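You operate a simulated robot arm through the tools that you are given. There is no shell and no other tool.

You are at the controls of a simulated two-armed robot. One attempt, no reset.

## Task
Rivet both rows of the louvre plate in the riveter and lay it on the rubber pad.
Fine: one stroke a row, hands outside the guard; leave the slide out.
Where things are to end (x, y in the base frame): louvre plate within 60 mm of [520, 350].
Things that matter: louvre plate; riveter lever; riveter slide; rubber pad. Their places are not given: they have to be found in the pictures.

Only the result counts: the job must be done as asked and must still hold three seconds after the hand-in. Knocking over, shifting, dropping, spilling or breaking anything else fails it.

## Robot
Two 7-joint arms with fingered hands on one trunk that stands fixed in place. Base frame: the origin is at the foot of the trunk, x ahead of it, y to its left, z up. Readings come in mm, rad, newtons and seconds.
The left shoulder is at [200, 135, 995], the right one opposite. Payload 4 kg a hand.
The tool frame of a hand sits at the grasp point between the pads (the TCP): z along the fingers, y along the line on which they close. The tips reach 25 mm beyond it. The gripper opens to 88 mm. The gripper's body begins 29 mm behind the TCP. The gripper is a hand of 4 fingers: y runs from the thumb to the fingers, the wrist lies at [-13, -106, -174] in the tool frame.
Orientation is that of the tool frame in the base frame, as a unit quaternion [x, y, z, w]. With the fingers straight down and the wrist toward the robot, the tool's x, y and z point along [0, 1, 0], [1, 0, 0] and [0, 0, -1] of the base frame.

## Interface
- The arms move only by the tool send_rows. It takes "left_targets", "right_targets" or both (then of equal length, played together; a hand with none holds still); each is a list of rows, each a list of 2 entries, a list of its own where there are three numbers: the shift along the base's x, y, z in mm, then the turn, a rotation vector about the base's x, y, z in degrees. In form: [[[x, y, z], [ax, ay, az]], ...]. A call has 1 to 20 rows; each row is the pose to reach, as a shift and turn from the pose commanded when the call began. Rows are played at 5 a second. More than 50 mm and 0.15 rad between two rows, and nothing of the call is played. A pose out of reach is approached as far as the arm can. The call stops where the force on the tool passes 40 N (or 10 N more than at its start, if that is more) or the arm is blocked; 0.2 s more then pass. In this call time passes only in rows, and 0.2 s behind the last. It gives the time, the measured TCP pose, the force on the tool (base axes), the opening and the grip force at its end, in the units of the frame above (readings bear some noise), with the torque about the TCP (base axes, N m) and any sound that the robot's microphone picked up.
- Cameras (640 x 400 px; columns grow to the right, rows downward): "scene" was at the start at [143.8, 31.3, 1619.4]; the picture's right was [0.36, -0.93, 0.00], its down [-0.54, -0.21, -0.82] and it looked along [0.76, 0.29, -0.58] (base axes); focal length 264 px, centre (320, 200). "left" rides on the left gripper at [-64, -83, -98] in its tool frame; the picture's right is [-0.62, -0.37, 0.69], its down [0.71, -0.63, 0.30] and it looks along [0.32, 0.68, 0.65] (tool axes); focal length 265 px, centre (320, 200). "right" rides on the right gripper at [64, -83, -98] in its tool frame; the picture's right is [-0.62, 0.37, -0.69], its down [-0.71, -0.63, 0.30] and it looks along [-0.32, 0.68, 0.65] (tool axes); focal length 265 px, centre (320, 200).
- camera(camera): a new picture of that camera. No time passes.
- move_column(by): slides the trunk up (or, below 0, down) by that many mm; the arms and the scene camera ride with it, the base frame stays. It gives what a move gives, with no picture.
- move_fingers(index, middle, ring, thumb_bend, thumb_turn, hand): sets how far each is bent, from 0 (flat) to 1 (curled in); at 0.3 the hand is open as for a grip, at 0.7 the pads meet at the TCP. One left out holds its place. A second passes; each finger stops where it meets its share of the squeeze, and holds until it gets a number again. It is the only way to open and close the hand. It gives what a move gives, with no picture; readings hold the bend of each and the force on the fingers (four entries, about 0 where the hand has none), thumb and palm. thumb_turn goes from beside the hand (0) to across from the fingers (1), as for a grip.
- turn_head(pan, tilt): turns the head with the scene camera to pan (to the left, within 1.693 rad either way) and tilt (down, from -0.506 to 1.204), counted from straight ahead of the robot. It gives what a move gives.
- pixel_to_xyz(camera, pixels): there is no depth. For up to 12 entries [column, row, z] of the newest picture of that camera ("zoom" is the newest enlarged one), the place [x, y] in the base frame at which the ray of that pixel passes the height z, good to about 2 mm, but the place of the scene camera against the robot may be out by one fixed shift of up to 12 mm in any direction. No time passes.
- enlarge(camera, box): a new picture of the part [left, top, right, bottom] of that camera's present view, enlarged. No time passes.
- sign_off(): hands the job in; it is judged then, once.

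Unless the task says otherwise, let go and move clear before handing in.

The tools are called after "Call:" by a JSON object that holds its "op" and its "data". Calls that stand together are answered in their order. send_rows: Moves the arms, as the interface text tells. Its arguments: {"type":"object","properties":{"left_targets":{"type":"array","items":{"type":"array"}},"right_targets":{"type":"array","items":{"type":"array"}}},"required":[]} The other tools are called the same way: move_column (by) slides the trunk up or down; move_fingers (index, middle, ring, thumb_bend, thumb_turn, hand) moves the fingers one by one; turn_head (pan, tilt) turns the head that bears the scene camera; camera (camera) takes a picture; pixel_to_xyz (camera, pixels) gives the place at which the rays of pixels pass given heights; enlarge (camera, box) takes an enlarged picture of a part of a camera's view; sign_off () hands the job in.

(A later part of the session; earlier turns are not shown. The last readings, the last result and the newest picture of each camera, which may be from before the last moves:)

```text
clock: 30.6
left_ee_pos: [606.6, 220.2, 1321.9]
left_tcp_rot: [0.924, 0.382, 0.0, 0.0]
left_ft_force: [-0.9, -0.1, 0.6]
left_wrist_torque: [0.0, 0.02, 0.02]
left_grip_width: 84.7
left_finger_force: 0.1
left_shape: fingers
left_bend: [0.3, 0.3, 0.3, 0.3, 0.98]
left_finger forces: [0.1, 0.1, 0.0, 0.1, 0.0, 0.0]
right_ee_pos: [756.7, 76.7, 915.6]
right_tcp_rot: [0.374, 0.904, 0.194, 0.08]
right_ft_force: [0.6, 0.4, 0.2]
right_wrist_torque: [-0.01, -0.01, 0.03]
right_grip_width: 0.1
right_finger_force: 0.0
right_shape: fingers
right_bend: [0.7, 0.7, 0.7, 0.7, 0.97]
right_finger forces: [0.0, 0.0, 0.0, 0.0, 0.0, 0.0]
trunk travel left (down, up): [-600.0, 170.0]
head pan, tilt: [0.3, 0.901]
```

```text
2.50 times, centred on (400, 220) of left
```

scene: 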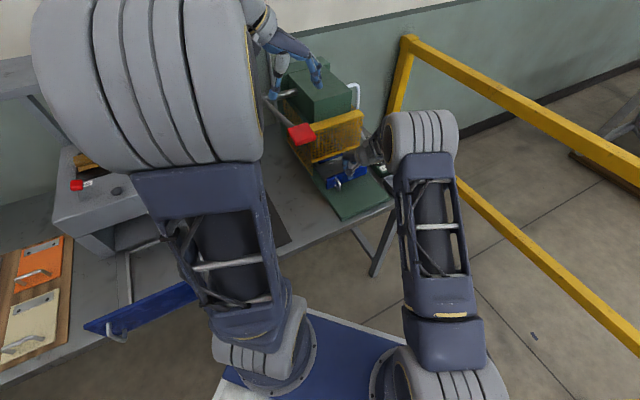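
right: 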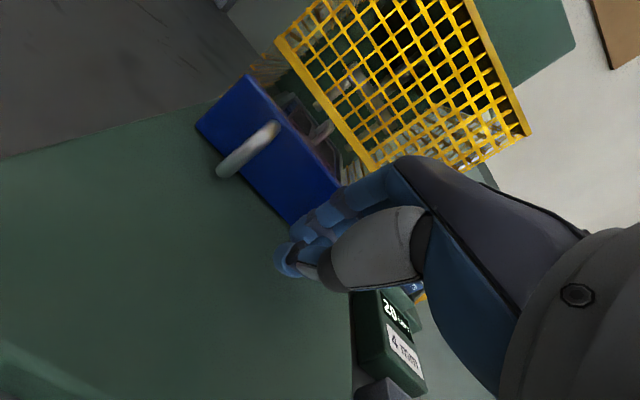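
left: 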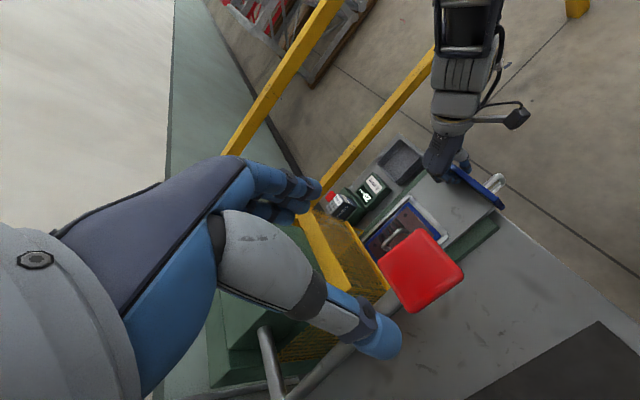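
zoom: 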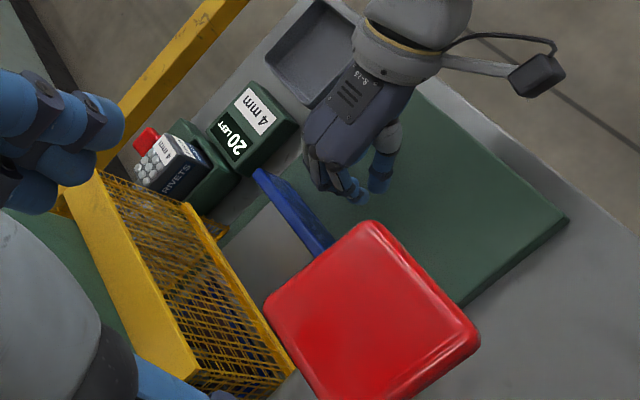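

The closed fist is in front of the blue plate. I'll push forward along the slide and watch for the stop force.

Call:
{"op": "send_rows", "data": {"right_targets": [[[7, 7, 0], [0, 0, 0]], [[14, 14, 0], [0, 0, 0]], [[21, 21, 0], [0, 0, 0]], [[28, 28, 0], [0, 0, 0]], [[33, 33, 0], [0, 0, 0]], [[38, 38, 0], [0, 0, 0]], [[43, 43, 0], [0, 0, 0]]]}}

Call:
{"op": "camera", "data": {"camera": "right"}}

Call:
{"op": "enlarge", "data": {"camera": "scene", "box": [260, 60, 440, 220]}}

```text
clock: 32.2
left_ee_pos: [606.8, 220.1, 1323.3]
left_tcp_rot: [0.924, 0.383, 0.001, -0.001]
left_ft_force: [-0.4, -0.1, -0.7]
left_wrist_torque: [0.0, 0.0, 0.01]
left_grip_width: 84.5
left_finger_force: 0.1
left_shape: fingers
left_bend: [0.3, 0.3, 0.3, 0.3, 0.98]
left_finger forces: [0.0, 0.0, 0.1, 0.1, 0.1, 0.1]
right_ee_pos: [797.8, 118.2, 915.4]
right_tcp_rot: [0.375, 0.903, 0.194, 0.08]
right_ft_force: [-24.6, -18.5, 18.3]
right_wrist_torque: [0.28, -0.67, -0.34]
right_grip_width: 0.0
right_finger_force: 17.7
right_shape: fingers
right_bend: [0.7, 0.71, 0.71, 0.7, 0.97]
right_finger forces: [0.8, 22.1, 11.6, 0.0, 0.1, 0.0]
trunk travel left (down, up): [-600.0, 170.0]
head pan, tilt: [0.3, 0.901]
stopped in row 7 (right hand): the force on the tool passed its limit at 45 N (the readings are from after the stop); the commanded pose is now the measured one
```

```text
taken
```

right: 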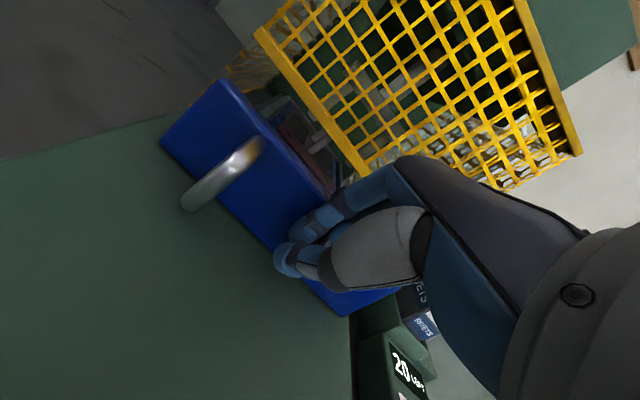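

```text
2.50 times, centred on (350, 140) of scene
```

zoom: 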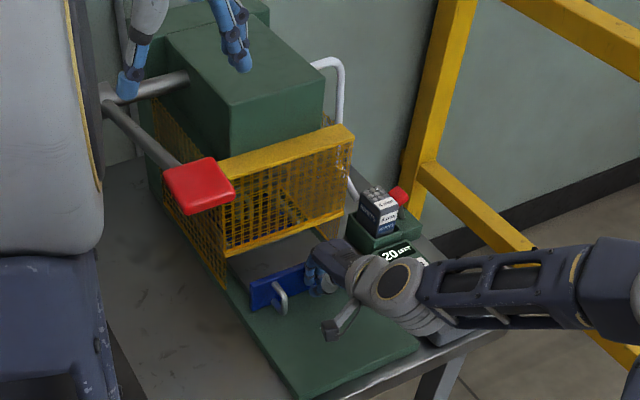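

The slide hit a firm stop (fingers read 22 N and 12 N on the front plate), so it appears to be home. I'll look through the guard mesh to see which row is under the head.

Call:
{"op": "enlarge", "data": {"camera": "scene", "box": [310, 100, 390, 180]}}

Call:
{"op": "enlarge", "data": {"camera": "right", "box": [220, 0, 440, 180]}}

Call:
{"op": "pixel_to_xyz", "data": {"camera": "right", "pixels": [[224, 83, 924], [340, 185, 924]]}}

Call:
{"op": "enlarge", "data": {"camera": "left", "box": [300, 140, 500, 300]}}

```text
5.00 times, centred on (350, 140) of scene
```

zoom: 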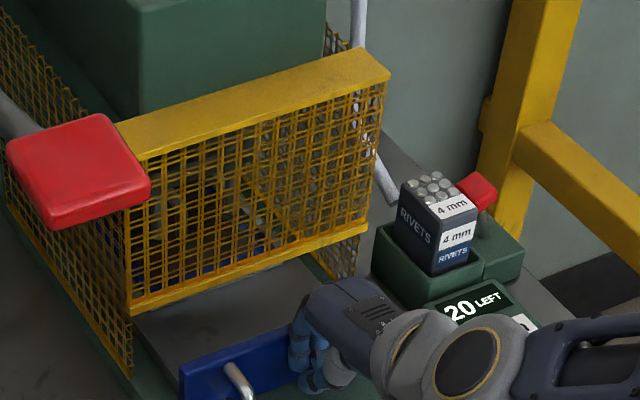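

```text
2.22 times, centred on (330, 90) of right
```

zoom: 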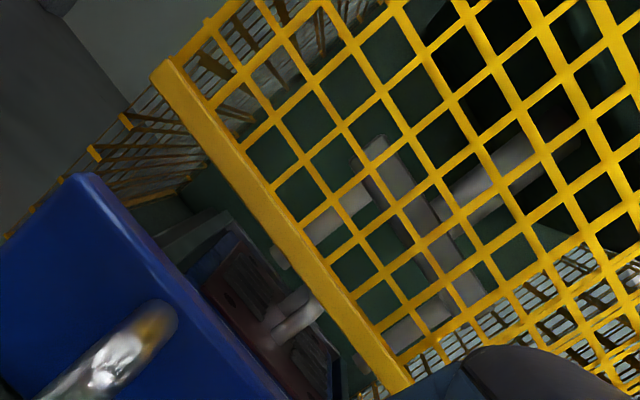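

```text
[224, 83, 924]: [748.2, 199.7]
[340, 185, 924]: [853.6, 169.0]
```

```text
2.50 times, centred on (400, 220) of left
```

zoom: 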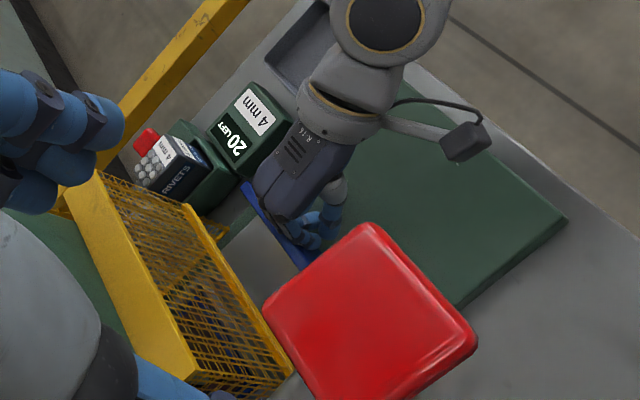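

The slide's front plate is now at u ≈ 670, a travel of about 234 mm, against a firm stop. I'll back the right hand off the slide (outside the guard) and lower the left hand around the lever knob.

Call:
{"op": "send_rows", "data": {"right_targets": [[[-10, -10, 0], [0, 0, 0]], [[-20, -20, 0], [0, 0, 0]], [[-30, -30, 0], [0, 0, 0]], [[-40, -40, 0], [0, 0, 0]], [[-40, -40, 0], [0, 0, 0]]], "left_targets": [[[2, -4, -30], [0, 0, 0]], [[2, -4, -60], [0, 0, 0]], [[2, -4, -90], [0, 0, 0]], [[2, -4, -115], [0, 0, 0]], [[2, -4, -131], [0, 0, 0]]]}}

Call:
{"op": "camera", "data": {"camera": "left"}}

Call:
{"op": "camera", "data": {"camera": "right"}}

Call:
{"op": "enlarge", "data": {"camera": "scene", "box": [230, 40, 430, 220]}}

```text
clock: 33.5
left_ee_pos: [609.8, 217.2, 1191.7]
left_tcp_rot: [0.924, 0.383, 0.0, -0.001]
left_ft_force: [0.3, -0.3, 0.1]
left_wrist_torque: [0.0, 0.0, 0.0]
left_grip_width: 84.4
left_finger_force: 0.1
left_shape: fingers
left_bend: [0.3, 0.3, 0.3, 0.3, 0.98]
left_finger forces: [0.0, 0.1, 0.1, 0.0, 0.0, 0.1]
right_ee_pos: [758.6, 78.8, 913.0]
right_tcp_rot: [0.375, 0.903, 0.194, 0.08]
right_ft_force: [0.0, 0.3, 0.1]
right_wrist_torque: [-0.01, -0.01, 0.03]
right_grip_width: 0.1
right_finger_force: 0.0
right_shape: fingers
right_bend: [0.7, 0.7, 0.7, 0.7, 0.97]
right_finger forces: [0.0, 0.0, 0.0, 0.0, 0.0, 0.0]
trunk travel left (down, up): [-600.0, 170.0]
head pan, tilt: [0.3, 0.901]
```

```text
taken
```

left: 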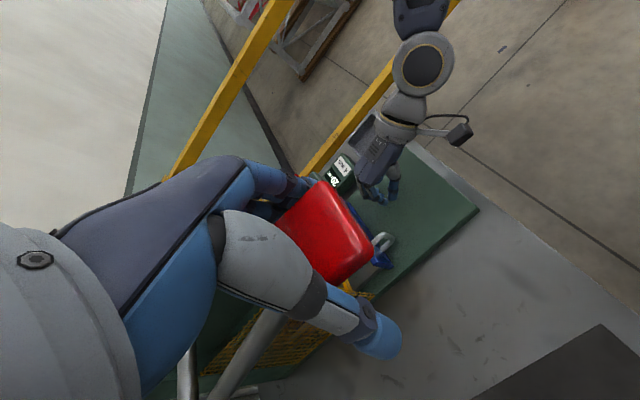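

```text
taken
```

right: 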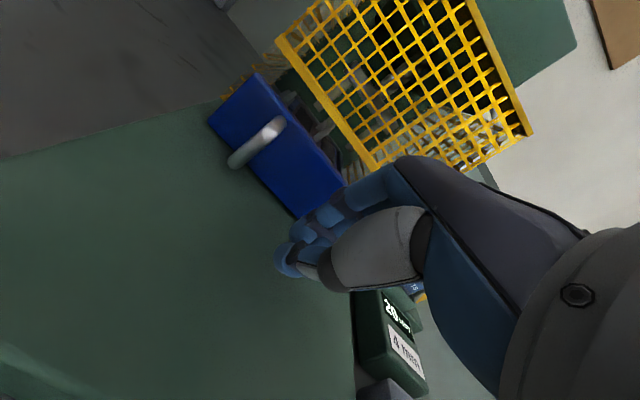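

```text
2.22 times, centred on (330, 130) of scene
```

zoom: 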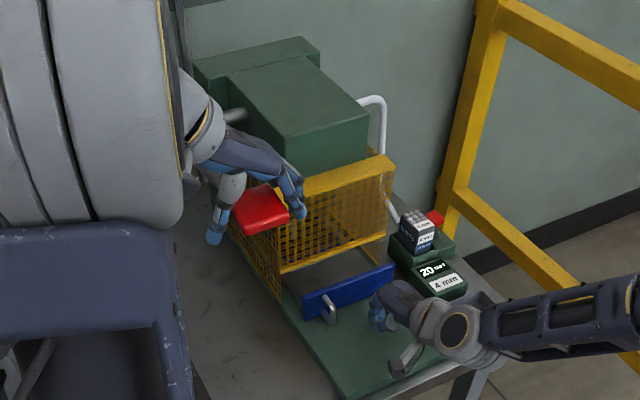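

The knob sits between the left thumb and fingers with no contact yet. I'll close the left hand on it.

Call:
{"op": "move_fingers", "data": {"hand": "left", "index": 0.65, "middle": 0.65, "ring": 0.65, "thumb_bend": 0.65}}

Call:
{"op": "camera", "data": {"camera": "left"}}

Call:
{"op": "enlarge", "data": {"camera": "scene", "box": [230, 40, 430, 220]}}

```text
clock: 34.5
left_ee_pos: [610.4, 214.9, 1191.8]
left_tcp_rot: [0.925, 0.381, 0.0, 0.0]
left_ft_force: [13.8, -9.4, -1.6]
left_wrist_torque: [-0.15, -0.13, -0.32]
left_grip_width: 48.9
left_finger_force: 27.5
left_shape: fingers
left_bend: [0.42, 0.57, 0.54, 0.52, 0.97]
left_finger forces: [14.9, 8.4, 11.5, 0.1, 19.1, 0.0]
right_ee_pos: [757.6, 77.8, 914.0]
right_tcp_rot: [0.375, 0.903, 0.193, 0.08]
right_ft_force: [-0.6, 0.5, -0.2]
right_wrist_torque: [0.01, 0.03, -0.01]
right_grip_width: 0.0
right_finger_force: 0.0
right_shape: fingers
right_bend: [0.7, 0.7, 0.7, 0.7, 0.97]
right_finger forces: [0.0, 0.0, 0.1, 0.0, 0.0, 0.2]
trunk travel left (down, up): [-600.0, 170.0]
head pan, tilt: [0.3, 0.901]
```

```text
taken
```

left: 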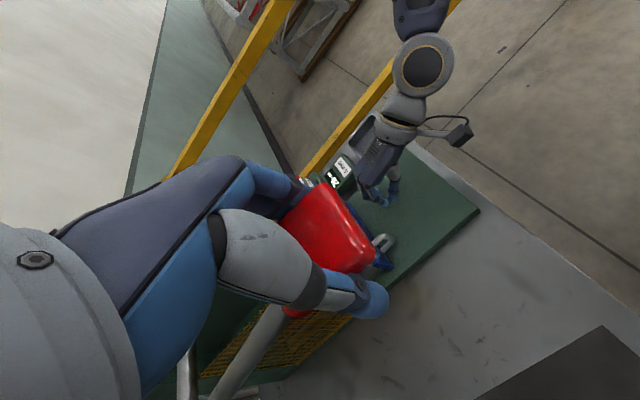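

```text
2.22 times, centred on (330, 130) of scene
```

zoom: 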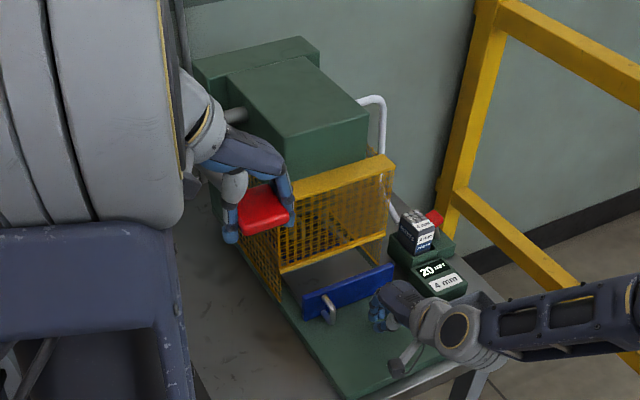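

The knob is gripped (thumb 19 N, fingers 8–15 N). I'll start the stroke by following the lever's arc downward.

Call:
{"op": "send_rows", "data": {"left_targets": [[[0, -4, -14], [0, 0, 0]], [[-2, -5, -27], [0, 0, 0]], [[-3, -6.5, -42], [0, 0, 0]], [[-4, -7, -56], [0, 0, 0]], [[-4, -7.5, -84], [0, 0, 0]]]}}

Call:
{"op": "camera", "data": {"camera": "left"}}

Call:
{"op": "enlarge", "data": {"camera": "scene", "box": [230, 40, 430, 220]}}

```text
clock: 35.6
left_ee_pos: [607.0, 209.5, 1107.4]
left_tcp_rot: [0.923, 0.384, 0.0, -0.001]
left_ft_force: [-2.6, -1.6, 5.0]
left_wrist_torque: [0.07, -0.37, -0.22]
left_grip_width: 49.0
left_finger_force: 24.3
left_shape: fingers
left_bend: [0.45, 0.6, 0.57, 0.52, 0.95]
left_finger forces: [9.7, 4.8, 7.8, 0.0, 25.1, 0.1]
right_ee_pos: [756.2, 77.1, 913.8]
right_tcp_rot: [0.375, 0.903, 0.193, 0.081]
right_ft_force: [-0.2, -0.4, -0.5]
right_wrist_torque: [0.01, -0.01, -0.03]
right_grip_width: 0.0
right_finger_force: 0.1
right_shape: fingers
right_bend: [0.7, 0.7, 0.7, 0.7, 0.97]
right_finger forces: [0.0, 0.1, 0.0, 0.1, 0.0, 0.1]
trunk travel left (down, up): [-600.0, 170.0]
head pan, tilt: [0.3, 0.901]
```

```text
taken
```

left: 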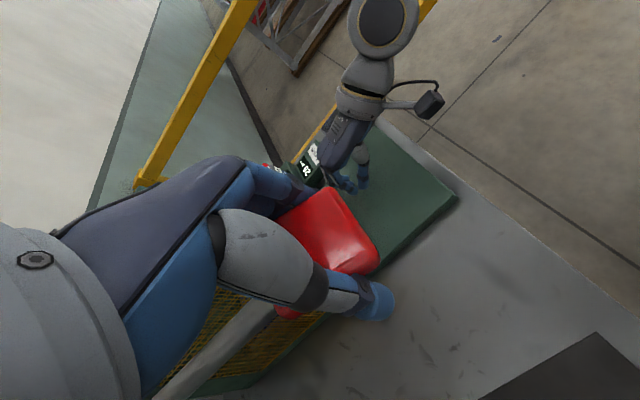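

```text
2.22 times, centred on (330, 130) of scene
```

zoom: 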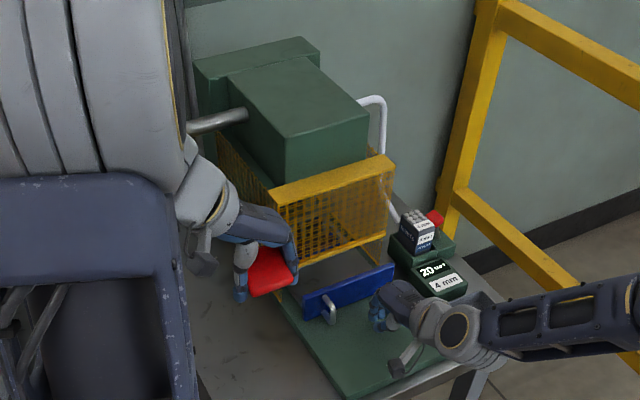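

The lever follows smoothly with small forces. I'll continue down the arc.

Call:
{"op": "send_rows", "data": {"left_targets": [[[0.5, 0.5, -14], [0, 0, 0]], [[1.6, 1.6, -28], [0, 0, 0]], [[3, 3, -42], [0, 0, 0]], [[5, 5, -56], [0, 0, 0]], [[7.3, 7.3, -70], [0, 0, 0]], [[10, 10, -84], [0, 0, 0]], [[13, 13, -97], [0, 0, 0]], [[16.6, 16.6, -111], [0, 0, 0]]]}}

Call:
{"op": "camera", "data": {"camera": "left"}}

Call:
{"op": "enlarge", "data": {"camera": "scene", "box": [230, 40, 430, 220]}}

```text
clock: 37.2
left_ee_pos: [616.1, 218.4, 1023.7]
left_tcp_rot: [0.925, 0.38, 0.004, 0.003]
left_ft_force: [-8.0, -1.6, 22.8]
left_wrist_torque: [0.19, -0.07, -0.34]
left_grip_width: 48.4
left_finger_force: 26.3
left_shape: fingers
left_bend: [0.45, 0.62, 0.59, 0.54, 0.95]
left_finger forces: [10.6, 4.7, 10.5, 0.0, 27.2, 0.0]
right_ee_pos: [756.6, 78.3, 913.2]
right_tcp_rot: [0.374, 0.903, 0.193, 0.08]
right_ft_force: [0.1, -0.1, -0.5]
right_wrist_torque: [-0.02, 0.0, -0.01]
right_grip_width: 0.0
right_finger_force: 0.2
right_shape: fingers
right_bend: [0.7, 0.7, 0.7, 0.7, 0.97]
right_finger forces: [0.0, 0.1, 0.0, 0.1, 0.0, 0.1]
trunk travel left (down, up): [-600.0, 170.0]
head pan, tilt: [0.3, 0.901]
stopped in row 7 (left hand): the force on the tool passed its limit at 46 N (the readings are from after the stop); the commanded pose is now the measured one
```

```text
taken
```

left: 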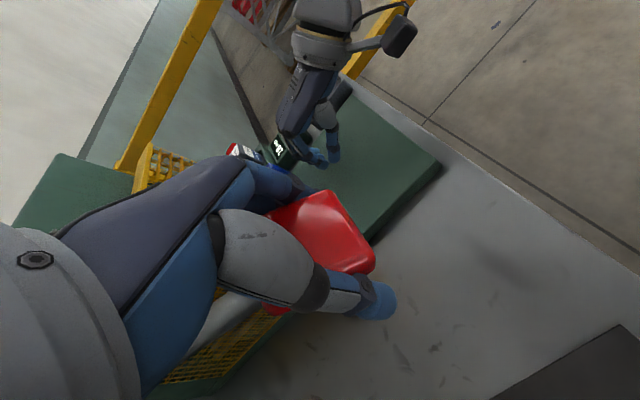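

```text
2.22 times, centred on (330, 130) of scene
```

zoom: 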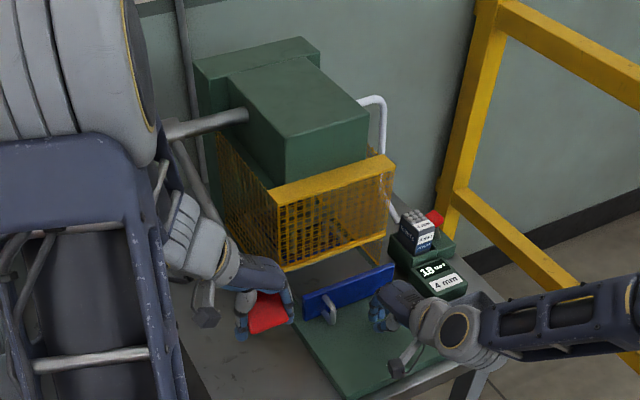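

The stroke stopped with 46 N at z ≈ 1024. I'll check the rivet counter to see whether the stroke counted.

Call:
{"op": "enlarge", "data": {"camera": "scene", "box": [390, 140, 450, 180]}}

Call:
{"op": "enlarge", "data": {"camera": "right", "box": [340, 270, 440, 400]}}

```text
10.00 times, centred on (420, 160) of scene
```

zoom: 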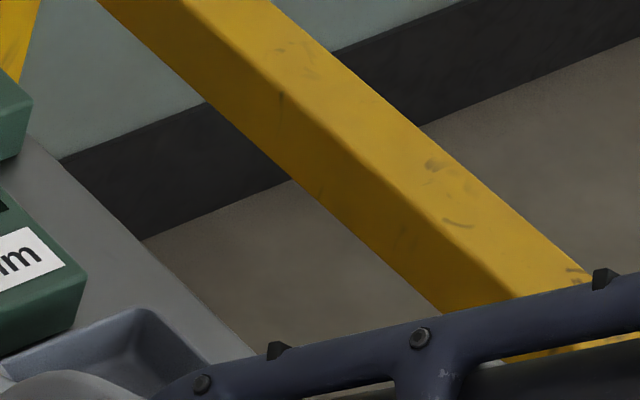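

```text
3.08 times, centred on (390, 335) of right
```

zoom: 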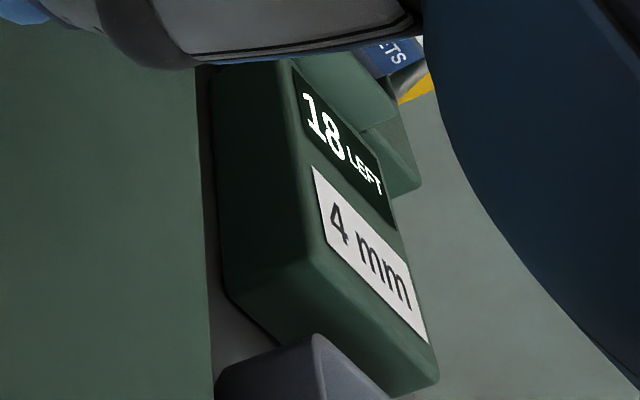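

The counter now reads "18 LEFT", so one stroke set two rivets. I'll bring the lever back up along the same arc.

Call:
{"op": "send_rows", "data": {"left_targets": [[[-2.8, -2.8, 14], [0, 0, 0]], [[-5, -5, 28], [0, 0, 0]], [[-7, -7, 42], [0, 0, 0]], [[-8.3, -8.3, 56], [0, 0, 0]], [[-9.3, -9.3, 70], [0, 0, 0]], [[-9.9, -9.9, 84], [0, 0, 0]], [[-9.9, -9.9, 98], [0, 0, 0]], [[-9.7, -9.7, 112], [0, 0, 0]], [[-9, -9, 126], [0, 0, 0]], [[-7.8, -7.8, 140], [0, 0, 0]], [[-6.2, -6.2, 154], [0, 0, 0]], [[-4.2, -4.2, 168], [0, 0, 0]]]}}

Call:
{"op": "enlarge", "data": {"camera": "scene", "box": [230, 40, 430, 220]}}

Call:
{"op": "camera", "data": {"camera": "left"}}

```text
clock: 39.8
left_ee_pos: [612.2, 214.2, 1187.2]
left_tcp_rot: [0.925, 0.381, 0.002, 0.002]
left_ft_force: [0.3, 1.5, -4.9]
left_wrist_torque: [-0.32, 0.6, -0.37]
left_grip_width: 48.3
left_finger_force: 28.4
left_shape: fingers
left_bend: [0.45, 0.61, 0.59, 0.54, 0.96]
left_finger forces: [12.8, 7.1, 9.9, 0.1, 26.0, 0.0]
right_ee_pos: [757.2, 78.0, 912.6]
right_tcp_rot: [0.375, 0.903, 0.192, 0.08]
right_ft_force: [-0.4, -1.1, 1.6]
right_wrist_torque: [0.0, 0.03, 0.03]
right_grip_width: 0.1
right_finger_force: 0.1
right_shape: fingers
right_bend: [0.7, 0.7, 0.7, 0.7, 0.97]
right_finger forces: [0.1, 0.0, 0.0, 0.0, 0.1, 0.0]
trunk travel left (down, up): [-600.0, 170.0]
head pan, tilt: [0.3, 0.901]
```

```text
2.22 times, centred on (330, 130) of scene
```

zoom: 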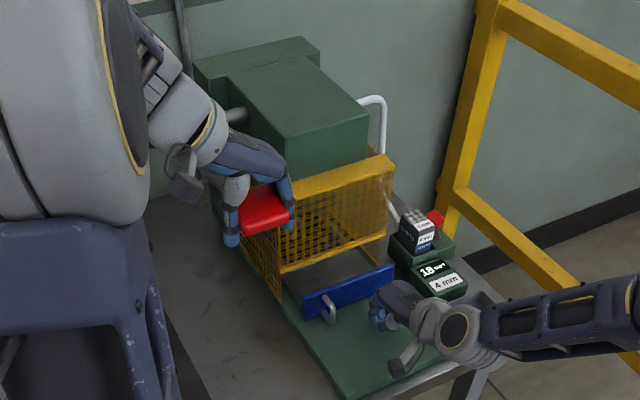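

```text
taken
```

left: 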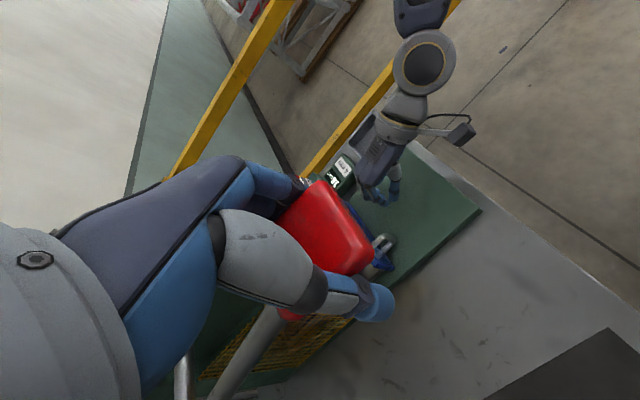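

The lever is back up and held. Now I'll regrip the front plate with the tilted right hand: raise, part-open the fingers and come down over the lip.

Call:
{"op": "send_rows", "data": {"right_targets": [[[0, 0, 35], [0, 0, 0]], [[0, 0, 68], [0, 0, 0]]]}}

Call:
{"op": "move_fingers", "data": {"hand": "right", "index": 0.55, "middle": 0.55, "ring": 0.55, "thumb_bend": 0.52}}

Call:
{"op": "send_rows", "data": {"right_targets": [[[17, 17, 0], [0, 0, 0]], [[34, 34, 0], [0, 0, 0]], [[51, 51, 0], [0, 0, 0]]]}}

Call:
{"op": "camera", "data": {"camera": "right"}}

Call:
{"op": "enlarge", "data": {"camera": "scene", "box": [280, 80, 420, 220]}}

```text
clock: 40.4
left_ee_pos: [613.6, 215.0, 1186.8]
left_tcp_rot: [0.924, 0.382, 0.001, 0.003]
left_ft_force: [-1.6, 1.0, -5.4]
left_wrist_torque: [-0.27, 0.49, -0.36]
left_grip_width: 48.4
left_finger_force: 27.9
left_shape: fingers
left_bend: [0.45, 0.61, 0.58, 0.54, 0.96]
left_finger forces: [12.3, 6.5, 9.3, 0.0, 26.0, 0.1]
right_ee_pos: [757.2, 80.1, 981.9]
right_tcp_rot: [0.375, 0.903, 0.193, 0.08]
right_ft_force: [0.3, 0.1, 0.3]
right_wrist_torque: [0.02, 0.0, 0.02]
right_grip_width: 0.0
right_finger_force: 0.1
right_shape: fingers
right_bend: [0.7, 0.7, 0.7, 0.7, 0.97]
right_finger forces: [0.0, 0.1, 0.1, 0.0, 0.1, 0.1]
trunk travel left (down, up): [-600.0, 170.0]
head pan, tilt: [0.3, 0.901]
```

```text
clock: 41.4
left_ee_pos: [612.6, 214.9, 1187.1]
left_tcp_rot: [0.925, 0.381, 0.002, 0.003]
left_ft_force: [-1.6, 1.6, -6.1]
left_wrist_torque: [-0.31, 0.51, -0.36]
left_grip_width: 48.7
left_finger_force: 27.1
left_shape: fingers
left_bend: [0.45, 0.61, 0.58, 0.54, 0.96]
left_finger forces: [11.8, 6.6, 9.3, 0.0, 26.2, 0.0]
right_ee_pos: [757.8, 80.6, 982.9]
right_tcp_rot: [0.375, 0.903, 0.193, 0.08]
right_ft_force: [-0.1, 0.7, -0.1]
right_wrist_torque: [0.03, 0.03, -0.03]
right_grip_width: 33.4
right_finger_force: 0.1
right_shape: fingers
right_bend: [0.55, 0.55, 0.55, 0.52, 0.97]
right_finger forces: [0.0, 0.0, 0.0, 0.0, 0.0, 0.0]
trunk travel left (down, up): [-600.0, 170.0]
head pan, tilt: [0.3, 0.901]
```

```text
clock: 42.2
left_ee_pos: [613.5, 214.7, 1187.3]
left_tcp_rot: [0.924, 0.381, 0.002, 0.003]
left_ft_force: [-3.0, 2.4, -6.7]
left_wrist_torque: [-0.27, 0.43, -0.39]
left_grip_width: 48.6
left_finger_force: 26.8
left_shape: fingers
left_bend: [0.45, 0.61, 0.59, 0.54, 0.96]
left_finger forces: [11.3, 6.4, 9.1, 0.1, 26.6, 0.1]
right_ee_pos: [807.4, 130.8, 980.4]
right_tcp_rot: [0.375, 0.903, 0.193, 0.079]
right_ft_force: [1.4, -0.5, -0.1]
right_wrist_torque: [-0.03, -0.05, 0.01]
right_grip_width: 33.5
right_finger_force: 0.0
right_shape: fingers
right_bend: [0.55, 0.55, 0.55, 0.52, 0.97]
right_finger forces: [0.0, 0.1, 0.0, 0.1, 0.0, 0.1]
trunk travel left (down, up): [-600.0, 170.0]
head pan, tilt: [0.3, 0.901]
```

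```text
taken
```

right: 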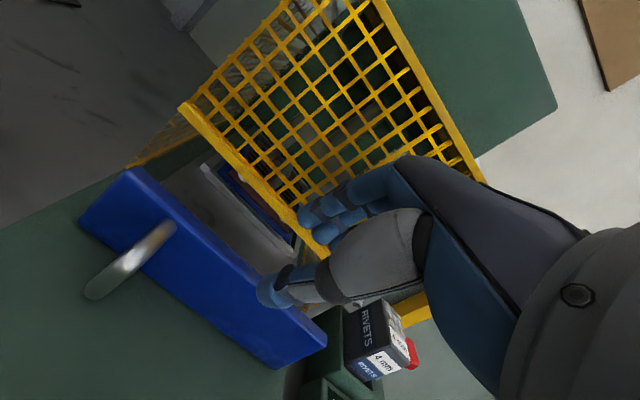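

```text
2.86 times, centred on (350, 150) of scene
```

zoom: 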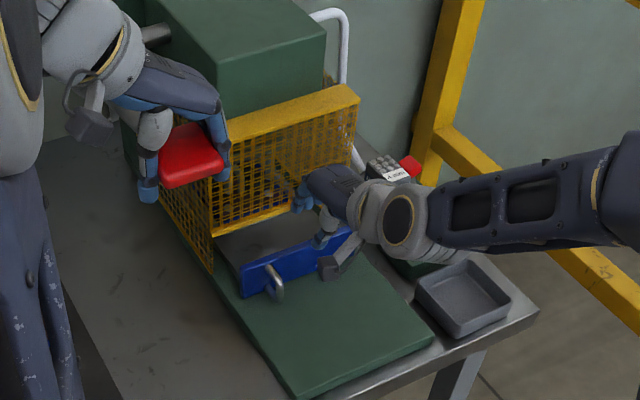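

The hand is above the lip just outside the guard, no contact. I'll descend over the lip.

Call:
{"op": "send_rows", "data": {"right_targets": [[[0, 0, -20], [0, 0, 0]], [[0, 0, -40], [0, 0, 0]], [[0, 0, -57], [0, 0, 0]]]}}

Call:
{"op": "camera", "data": {"camera": "right"}}

Call:
{"op": "enlarge", "data": {"camera": "left", "box": [280, 100, 480, 260]}}

Call:
{"op": "enlarge", "data": {"camera": "scene", "box": [280, 80, 420, 220]}}

```text
clock: 43.0
left_ee_pos: [612.6, 215.0, 1187.7]
left_tcp_rot: [0.924, 0.381, 0.002, 0.003]
left_ft_force: [-1.6, 2.9, -5.8]
left_wrist_torque: [-0.22, 0.4, -0.36]
left_grip_width: 48.3
left_finger_force: 26.2
left_shape: fingers
left_bend: [0.45, 0.61, 0.58, 0.54, 0.96]
left_finger forces: [11.2, 6.5, 9.1, 0.1, 26.5, 0.0]
right_ee_pos: [807.3, 131.0, 924.6]
right_tcp_rot: [0.375, 0.903, 0.193, 0.081]
right_ft_force: [0.5, -0.5, -0.2]
right_wrist_torque: [0.0, -0.02, -0.01]
right_grip_width: 33.4
right_finger_force: 0.0
right_shape: fingers
right_bend: [0.55, 0.55, 0.55, 0.52, 0.97]
right_finger forces: [0.0, 0.1, 0.0, 0.0, 0.1, 0.1]
trunk travel left (down, up): [-600.0, 170.0]
head pan, tilt: [0.3, 0.901]
```

```text
taken
```

right: 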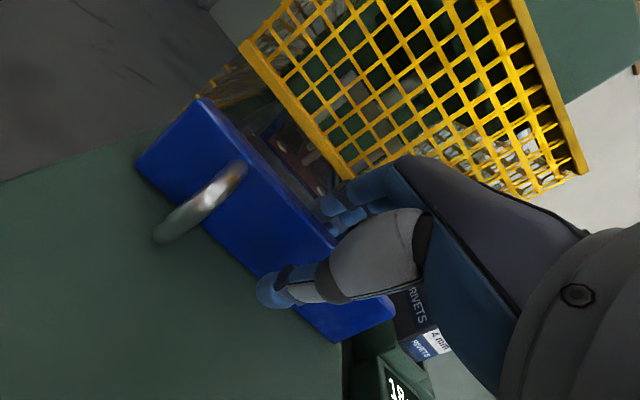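

```text
2.50 times, centred on (380, 180) of left
```

zoom: 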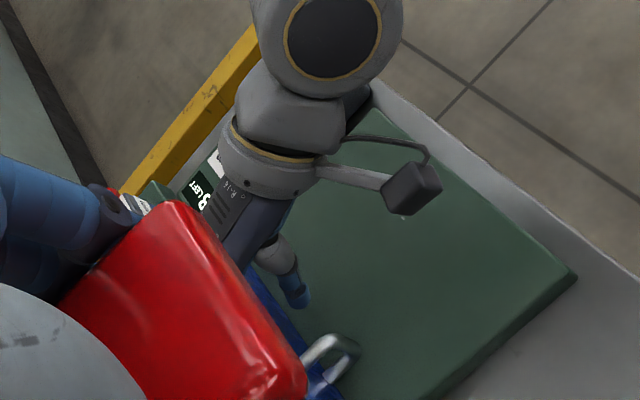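

```text
2.86 times, centred on (350, 150) of scene
```

zoom: 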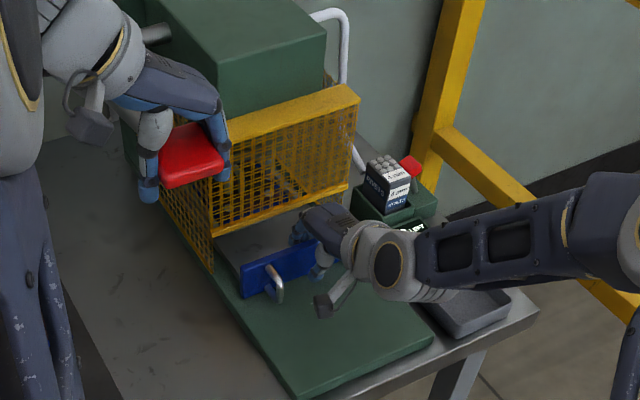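

The fingers are behind the lip and the thumb in front. I'll close the right hand and zoom on the plate glimpse at (310,170).

Call:
{"op": "move_fingers", "data": {"hand": "right", "index": 0.7, "middle": 0.7, "ring": 0.7, "thumb_bend": 0.7}}

Call:
{"op": "enlarge", "data": {"camera": "right", "box": [230, 90, 370, 220]}}

```text
clock: 44.0
left_ee_pos: [613.4, 214.4, 1188.2]
left_tcp_rot: [0.924, 0.382, 0.002, 0.002]
left_ft_force: [-2.2, 2.0, -7.0]
left_wrist_torque: [-0.23, 0.4, -0.4]
left_grip_width: 48.7
left_finger_force: 26.4
left_shape: fingers
left_bend: [0.45, 0.61, 0.58, 0.54, 0.96]
left_finger forces: [11.5, 6.6, 9.0, 0.0, 26.2, 0.0]
right_ee_pos: [807.5, 130.3, 924.8]
right_tcp_rot: [0.375, 0.903, 0.194, 0.081]
right_ft_force: [2.9, 4.2, 3.4]
right_wrist_torque: [0.02, -0.07, 0.1]
right_grip_width: 7.9
right_finger_force: 6.6
right_shape: fingers
right_bend: [0.66, 0.67, 0.66, 0.66, 0.97]
right_finger forces: [3.6, 2.5, 3.1, 0.0, 4.2, 0.1]
trunk travel left (down, up): [-600.0, 170.0]
head pan, tilt: [0.3, 0.901]
```

```text
3.08 times, centred on (300, 155) of right
```

zoom: 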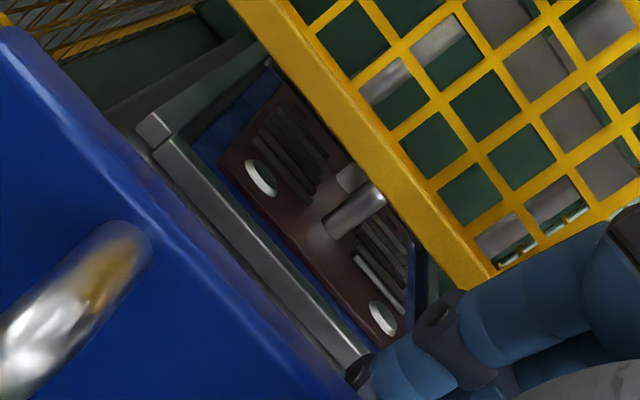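

The near row now shows two shiny rivet heads, so the stroke riveted the near row. I'll pull the slide out along its line, keeping the lever held up.

Call:
{"op": "send_rows", "data": {"right_targets": [[[-7, -7, 0], [0, 0, 0]], [[-19, -19, 0], [0, 0, 0]], [[-33, -33, 0], [0, 0, 0]], [[-47, -47, 0], [0, 0, 0]], [[-61, -61, 0], [0, 0, 0]], [[-75, -75, 0], [0, 0, 0]], [[-89, -89, 0], [0, 0, 0]], [[-103, -103, 0], [0, 0, 0]]]}}

Call:
{"op": "camera", "data": {"camera": "right"}}

Call:
{"op": "camera", "data": {"camera": "scene"}}

```text
clock: 45.8
left_ee_pos: [612.4, 215.8, 1186.7]
left_tcp_rot: [0.924, 0.381, 0.002, 0.001]
left_ft_force: [-0.6, 2.3, -5.3]
left_wrist_torque: [-0.26, 0.36, -0.34]
left_grip_width: 48.7
left_finger_force: 26.5
left_shape: fingers
left_bend: [0.45, 0.61, 0.58, 0.54, 0.96]
left_finger forces: [11.7, 6.4, 9.3, 0.0, 25.8, 0.1]
right_ee_pos: [703.2, 25.9, 925.2]
right_tcp_rot: [0.376, 0.903, 0.192, 0.08]
right_ft_force: [-2.2, 0.8, 0.6]
right_wrist_torque: [-0.03, 0.13, 0.09]
right_grip_width: 8.1
right_finger_force: 5.4
right_shape: fingers
right_bend: [0.67, 0.68, 0.67, 0.65, 0.97]
right_finger forces: [2.1, 1.5, 2.0, 0.1, 6.5, 0.0]
trunk travel left (down, up): [-600.0, 170.0]
head pan, tilt: [0.3, 0.901]
```

```text
taken
```

right: 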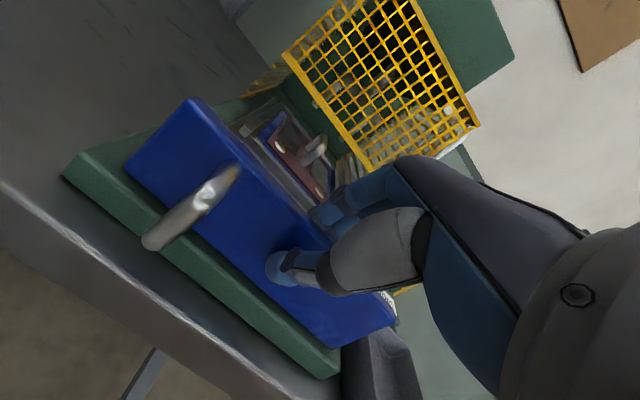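

```text
taken
```

scene: 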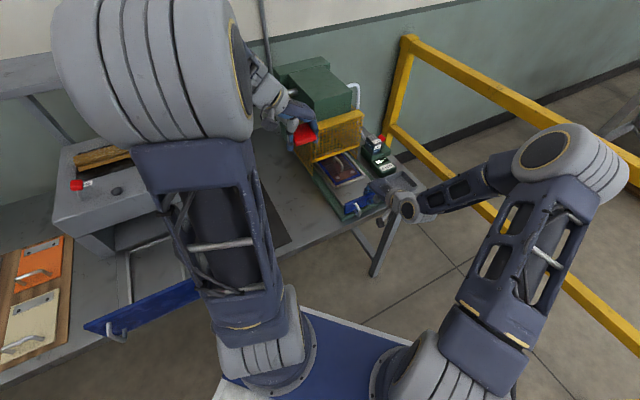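

The slide follows. I'll pull the remaining ~86 mm to its out position.

Call:
{"op": "send_rows", "data": {"right_targets": [[[-14, -14, 0], [0, 0, 0]], [[-28, -28, 0], [0, 0, 0]], [[-42, -42, 0], [0, 0, 0]], [[-52, -52, 0], [0, 0, 0]], [[-58, -58, 0], [0, 0, 0]], [[-62, -62, 0], [0, 0, 0]]]}}

Call:
{"op": "camera", "data": {"camera": "right"}}

Call:
{"op": "enlarge", "data": {"camera": "scene", "box": [270, 80, 430, 260]}}

```text
clock: 47.2
left_ee_pos: [612.6, 215.1, 1187.0]
left_tcp_rot: [0.925, 0.381, 0.002, 0.002]
left_ft_force: [-0.2, 1.7, -6.6]
left_wrist_torque: [-0.24, 0.31, -0.35]
left_grip_width: 48.7
left_finger_force: 26.2
left_shape: fingers
left_bend: [0.45, 0.61, 0.58, 0.54, 0.96]
left_finger forces: [11.5, 6.5, 9.2, 0.0, 25.6, 0.1]
right_ee_pos: [643.7, -37.2, 925.7]
right_tcp_rot: [0.376, 0.903, 0.193, 0.081]
right_ft_force: [-3.0, 3.0, 1.2]
right_wrist_torque: [0.01, 0.1, 0.11]
right_grip_width: 8.2
right_finger_force: 6.5
right_shape: fingers
right_bend: [0.67, 0.68, 0.67, 0.65, 0.96]
right_finger forces: [2.2, 1.8, 2.3, 0.1, 6.2, 0.1]
trunk travel left (down, up): [-600.0, 170.0]
head pan, tilt: [0.3, 0.901]
```

```text
taken
```

right: 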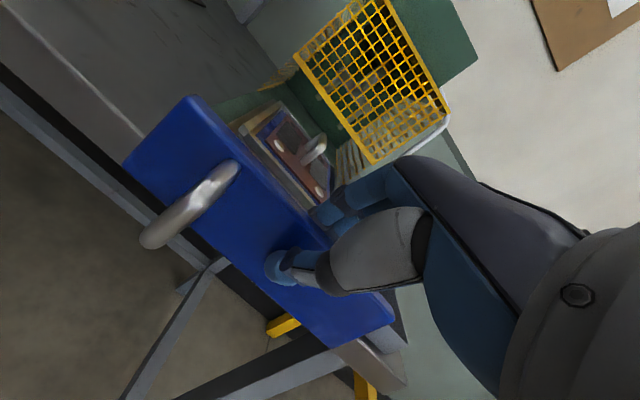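

```text
2.22 times, centred on (350, 170) of scene
```

zoom: 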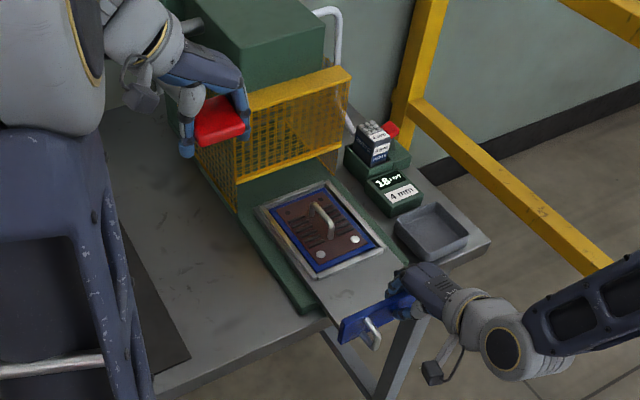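

The slide is out, the near row shows bright rivets and the far row is still dark, so the plate has to be turned end for end for the second stroke. I'll release the lip with the right hand and let go of the lever with the left, watching that the lever stays up.

Call:
{"op": "move_fingers", "data": {"hand": "right", "index": 0.5, "middle": 0.5, "ring": 0.5, "thumb_bend": 0.5}}

Call:
{"op": "send_rows", "data": {"right_targets": [[[0, 0, 30], [0, 0, 0]], [[0, 0, 60], [0, 0, 0]], [[-10, -20, 90], [-6, 6, 0]], [[-20, -50, 120], [-12, 12, 0]], [[-30, -80, 150], [-17, 17, 0]]]}}

Call:
{"op": "move_fingers", "data": {"hand": "left", "index": 0.3, "middle": 0.3, "ring": 0.3, "thumb_bend": 0.3}}

Call:
{"op": "camera", "data": {"camera": "scene"}}

Call:
{"op": "camera", "data": {"camera": "right"}}

Call:
{"op": "camera", "data": {"camera": "left"}}

```text
clock: 48.2
left_ee_pos: [613.5, 215.5, 1188.3]
left_tcp_rot: [0.924, 0.382, 0.002, 0.002]
left_ft_force: [-2.6, 3.0, -5.7]
left_wrist_torque: [-0.26, 0.29, -0.36]
left_grip_width: 48.4
left_finger_force: 26.6
left_shape: fingers
left_bend: [0.45, 0.61, 0.58, 0.54, 0.96]
left_finger forces: [11.1, 6.3, 8.9, 0.1, 26.3, 0.1]
right_ee_pos: [643.5, -34.8, 924.3]
right_tcp_rot: [0.375, 0.903, 0.192, 0.08]
right_ft_force: [0.2, -0.2, 0.2]
right_wrist_torque: [0.01, -0.01, -0.03]
right_grip_width: 41.0
right_finger_force: 0.0
right_shape: fingers
right_bend: [0.5, 0.5, 0.5, 0.5, 0.97]
right_finger forces: [0.0, 0.0, 0.1, 0.0, 0.1, 0.0]
trunk travel left (down, up): [-600.0, 170.0]
head pan, tilt: [0.3, 0.901]
```

```text
clock: 49.4
left_ee_pos: [613.5, 215.3, 1187.4]
left_tcp_rot: [0.924, 0.382, 0.002, 0.002]
left_ft_force: [-2.6, 2.3, -4.1]
left_wrist_torque: [-0.21, 0.2, -0.31]
left_grip_width: 48.6
left_finger_force: 26.5
left_shape: fingers
left_bend: [0.45, 0.61, 0.58, 0.54, 0.96]
left_finger forces: [11.0, 5.9, 8.5, 0.1, 26.5, 0.0]
right_ee_pos: [616.2, -116.2, 1073.5]
right_tcp_rot: [0.384, 0.923, 0.0, 0.001]
right_ft_force: [0.3, 0.1, -0.2]
right_wrist_torque: [0.01, 0.0, 0.01]
right_grip_width: 41.3
right_finger_force: 0.0
right_shape: fingers
right_bend: [0.5, 0.5, 0.5, 0.5, 0.97]
right_finger forces: [0.0, 0.0, 0.1, 0.0, 0.1, 0.0]
trunk travel left (down, up): [-600.0, 170.0]
head pan, tilt: [0.3, 0.901]
```

```text
clock: 50.4
left_ee_pos: [613.2, 214.1, 1187.9]
left_tcp_rot: [0.925, 0.381, 0.001, 0.001]
left_ft_force: [-0.3, -0.4, -0.4]
left_wrist_torque: [-0.05, 0.0, 0.04]
left_grip_width: 84.2
left_finger_force: 0.1
left_shape: fingers
left_bend: [0.3, 0.3, 0.3, 0.3, 0.97]
left_finger forces: [0.0, 0.0, 0.0, 0.0, 0.0, 0.1]
right_ee_pos: [616.9, -115.1, 1072.6]
right_tcp_rot: [0.383, 0.924, 0.0, 0.001]
right_ft_force: [-0.5, 0.3, 0.7]
right_wrist_torque: [-0.03, 0.0, -0.01]
right_grip_width: 41.1
right_finger_force: 0.1
right_shape: fingers
right_bend: [0.5, 0.5, 0.5, 0.5, 0.97]
right_finger forces: [0.0, 0.0, 0.1, 0.0, 0.1, 0.0]
trunk travel left (down, up): [-600.0, 170.0]
head pan, tilt: [0.3, 0.901]
```

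```text
taken
```

scene: 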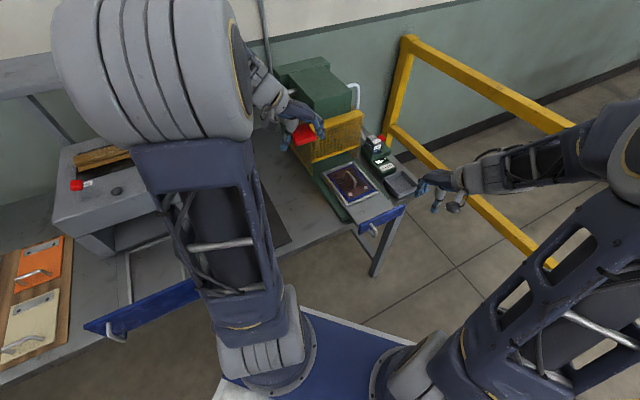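

```text
taken
```

right: 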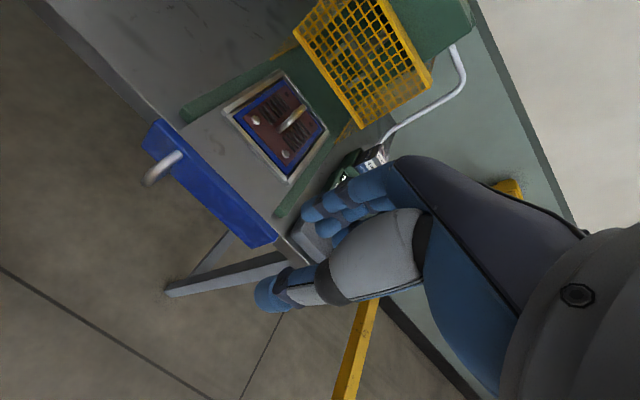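

```text
taken
```

left: 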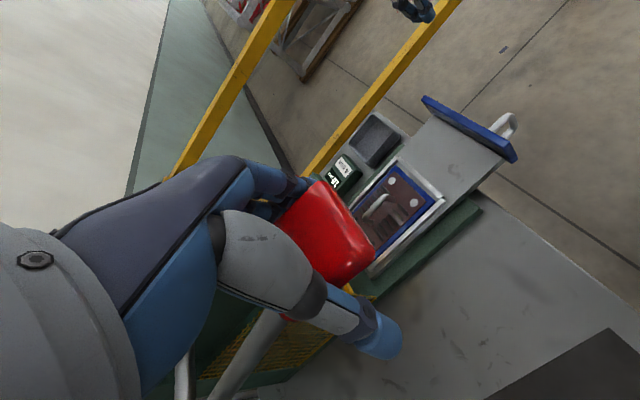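

The lever stays up by itself and two bright rivets show in the near row. I'll lift the left hand clear and test whether the right hand can turn to yaw -45° above the nest, for flipping the plate.

Call:
{"op": "send_rows", "data": {"left_targets": [[[0, 0, 35], [0, 0, 0]], [[0, 0, 70], [0, 0, 0]], [[0, 0, 105], [0, 0, 0]], [[0, 0, 130], [0, 0, 0]], [[-16, 21, 142], [0, 0, 0]], [[-32, 42, 154], [0, 0, 0]], [[-48, 63, 166], [0, 0, 0]], [[-64, 84, 178], [0, 0, 0]], [[-80, 105, 190], [0, 0, 0]], [[-96, 126, 202], [0, 0, 0]], [[-113, 146, 212], [0, 0, 0]]], "right_targets": [[[7, 10, 7], [0, 0, -8]], [[15, 20, 14], [0, 0, -16]], [[22, 31, 21], [0, 0, -24]], [[30, 42, 28], [0, 0, -32]], [[38, 52, 35], [0, 0, -40]], [[45, 63, 42], [0, 0, -48]], [[53, 73, 49], [0, 0, -56]], [[60, 84, 56], [0, 0, -64]], [[68, 94, 63], [0, 0, -73]], [[75, 105, 70], [0, 0, -81]], [[83, 115, 77], [0, 0, -89.5]]]}}

Call:
{"op": "camera", "data": {"camera": "scene"}}

Call:
{"op": "camera", "data": {"camera": "right"}}

Call:
{"op": "camera", "data": {"camera": "left"}}

```text
refused: row 9 steps farther than a row can; nothing moved
```

```text
taken
```

scene: 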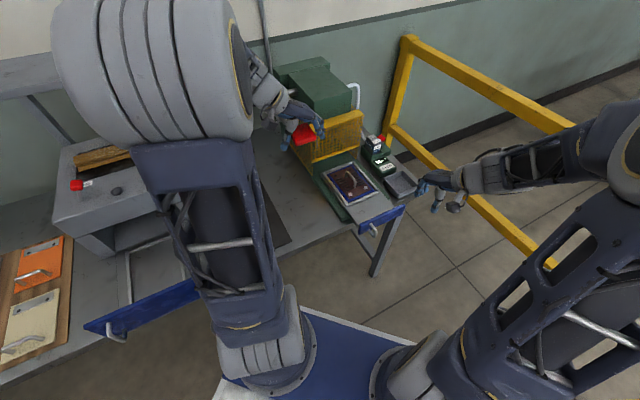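

```text
taken
```

right: 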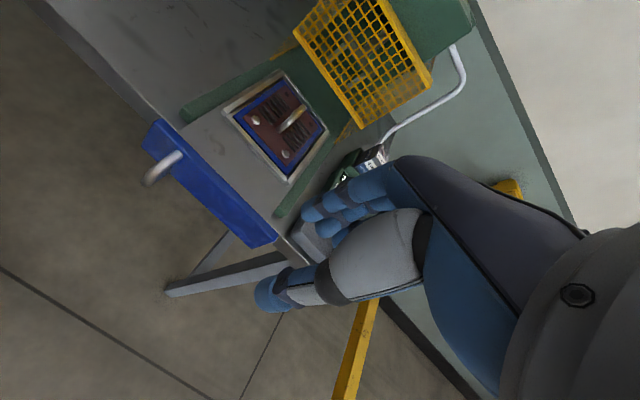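

```text
taken
```

left: 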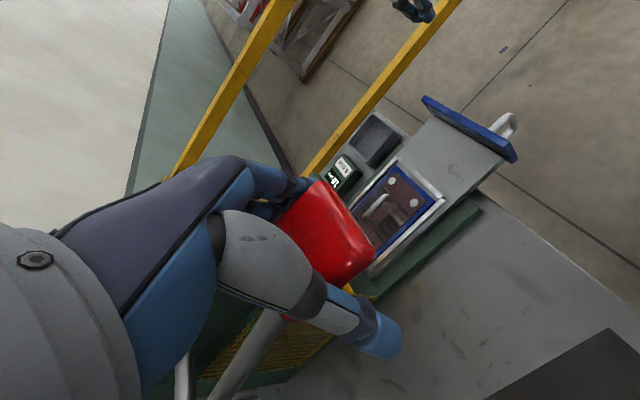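

One rotation step was too big (9°), so nothing moved. I'll resend with even steps of about 8.1°.

Call:
{"op": "send_rows", "data": {"left_targets": [[[0, 0, 35], [0, 0, 0]], [[0, 0, 70], [0, 0, 0]], [[0, 0, 105], [0, 0, 0]], [[0, 0, 130], [0, 0, 0]], [[-16, 21, 142], [0, 0, 0]], [[-32, 42, 154], [0, 0, 0]], [[-48, 63, 166], [0, 0, 0]], [[-64, 84, 178], [0, 0, 0]], [[-80, 105, 190], [0, 0, 0]], [[-96, 126, 202], [0, 0, 0]], [[-113, 146, 212], [0, 0, 0]]], "right_targets": [[[7, 10, 7], [0, 0, -8]], [[15, 20, 14], [0, 0, -16]], [[22, 31, 21], [0, 0, -24]], [[30, 42, 28], [0, 0, -32]], [[38, 52, 35], [0, 0, -40]], [[45, 63, 42], [0, 0, -48]], [[53, 73, 49], [0, 0, -56]], [[60, 84, 56], [0, 0, -64]], [[68, 94, 63], [0, 0, -72]], [[75, 105, 70], [0, 0, -80]], [[83, 115, 77], [0, 0, -88]]]}}

Call:
{"op": "camera", "data": {"camera": "scene"}}

Call:
{"op": "camera", "data": {"camera": "right"}}

Call:
{"op": "camera", "data": {"camera": "left"}}

```text
clock: 52.4
left_ee_pos: [535.2, 314.1, 1373.3]
left_tcp_rot: [0.923, 0.385, 0.002, 0.002]
left_ft_force: [-0.4, -0.1, 0.3]
left_wrist_torque: [0.0, -0.01, -0.02]
left_grip_width: 84.6
left_finger_force: 0.1
left_shape: fingers
left_bend: [0.3, 0.3, 0.3, 0.3, 0.97]
left_finger forces: [0.0, 0.0, 0.0, 0.0, 0.0, 0.1]
right_ee_pos: [681.1, -56.3, 1194.1]
right_tcp_rot: [0.846, 0.512, 0.104, -0.106]
right_ft_force: [-1.0, 0.3, -0.1]
right_wrist_torque: [-0.01, -0.01, 0.02]
right_grip_width: 41.5
right_finger_force: 0.0
right_shape: fingers
right_bend: [0.5, 0.5, 0.5, 0.5, 0.97]
right_finger forces: [0.1, 0.0, 0.1, 0.0, 0.0, 0.1]
trunk travel left (down, up): [-600.0, 170.0]
head pan, tilt: [0.3, 0.901]
stopped in row 9 (right hand): the arm was blocked; the commanded pose is now the measured one
```

```text
taken
```

scene: 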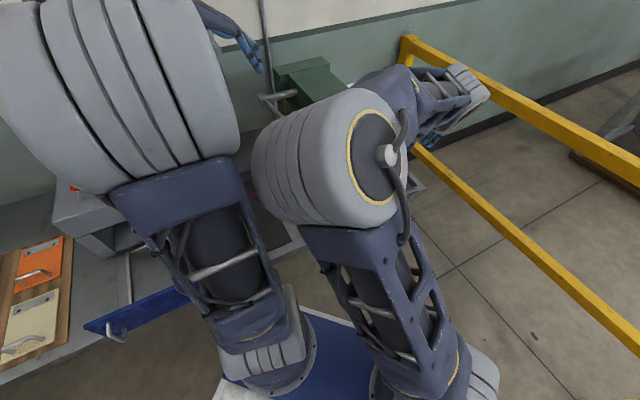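

```text
taken
```

right: 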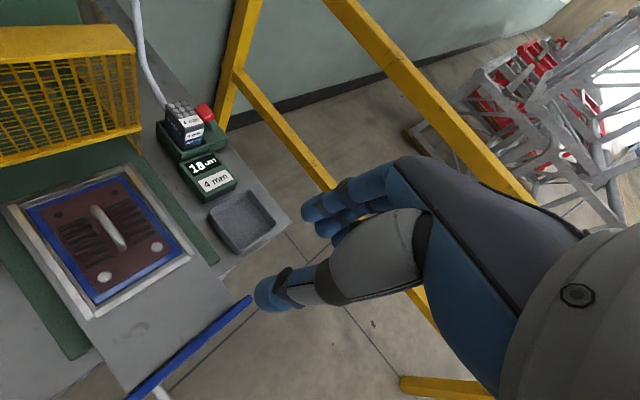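

```text
taken
```

left: 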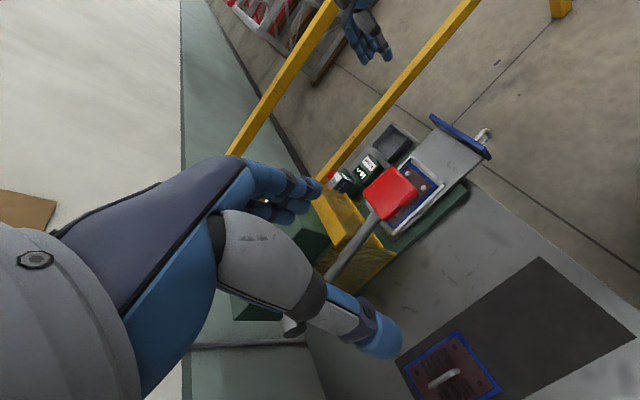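

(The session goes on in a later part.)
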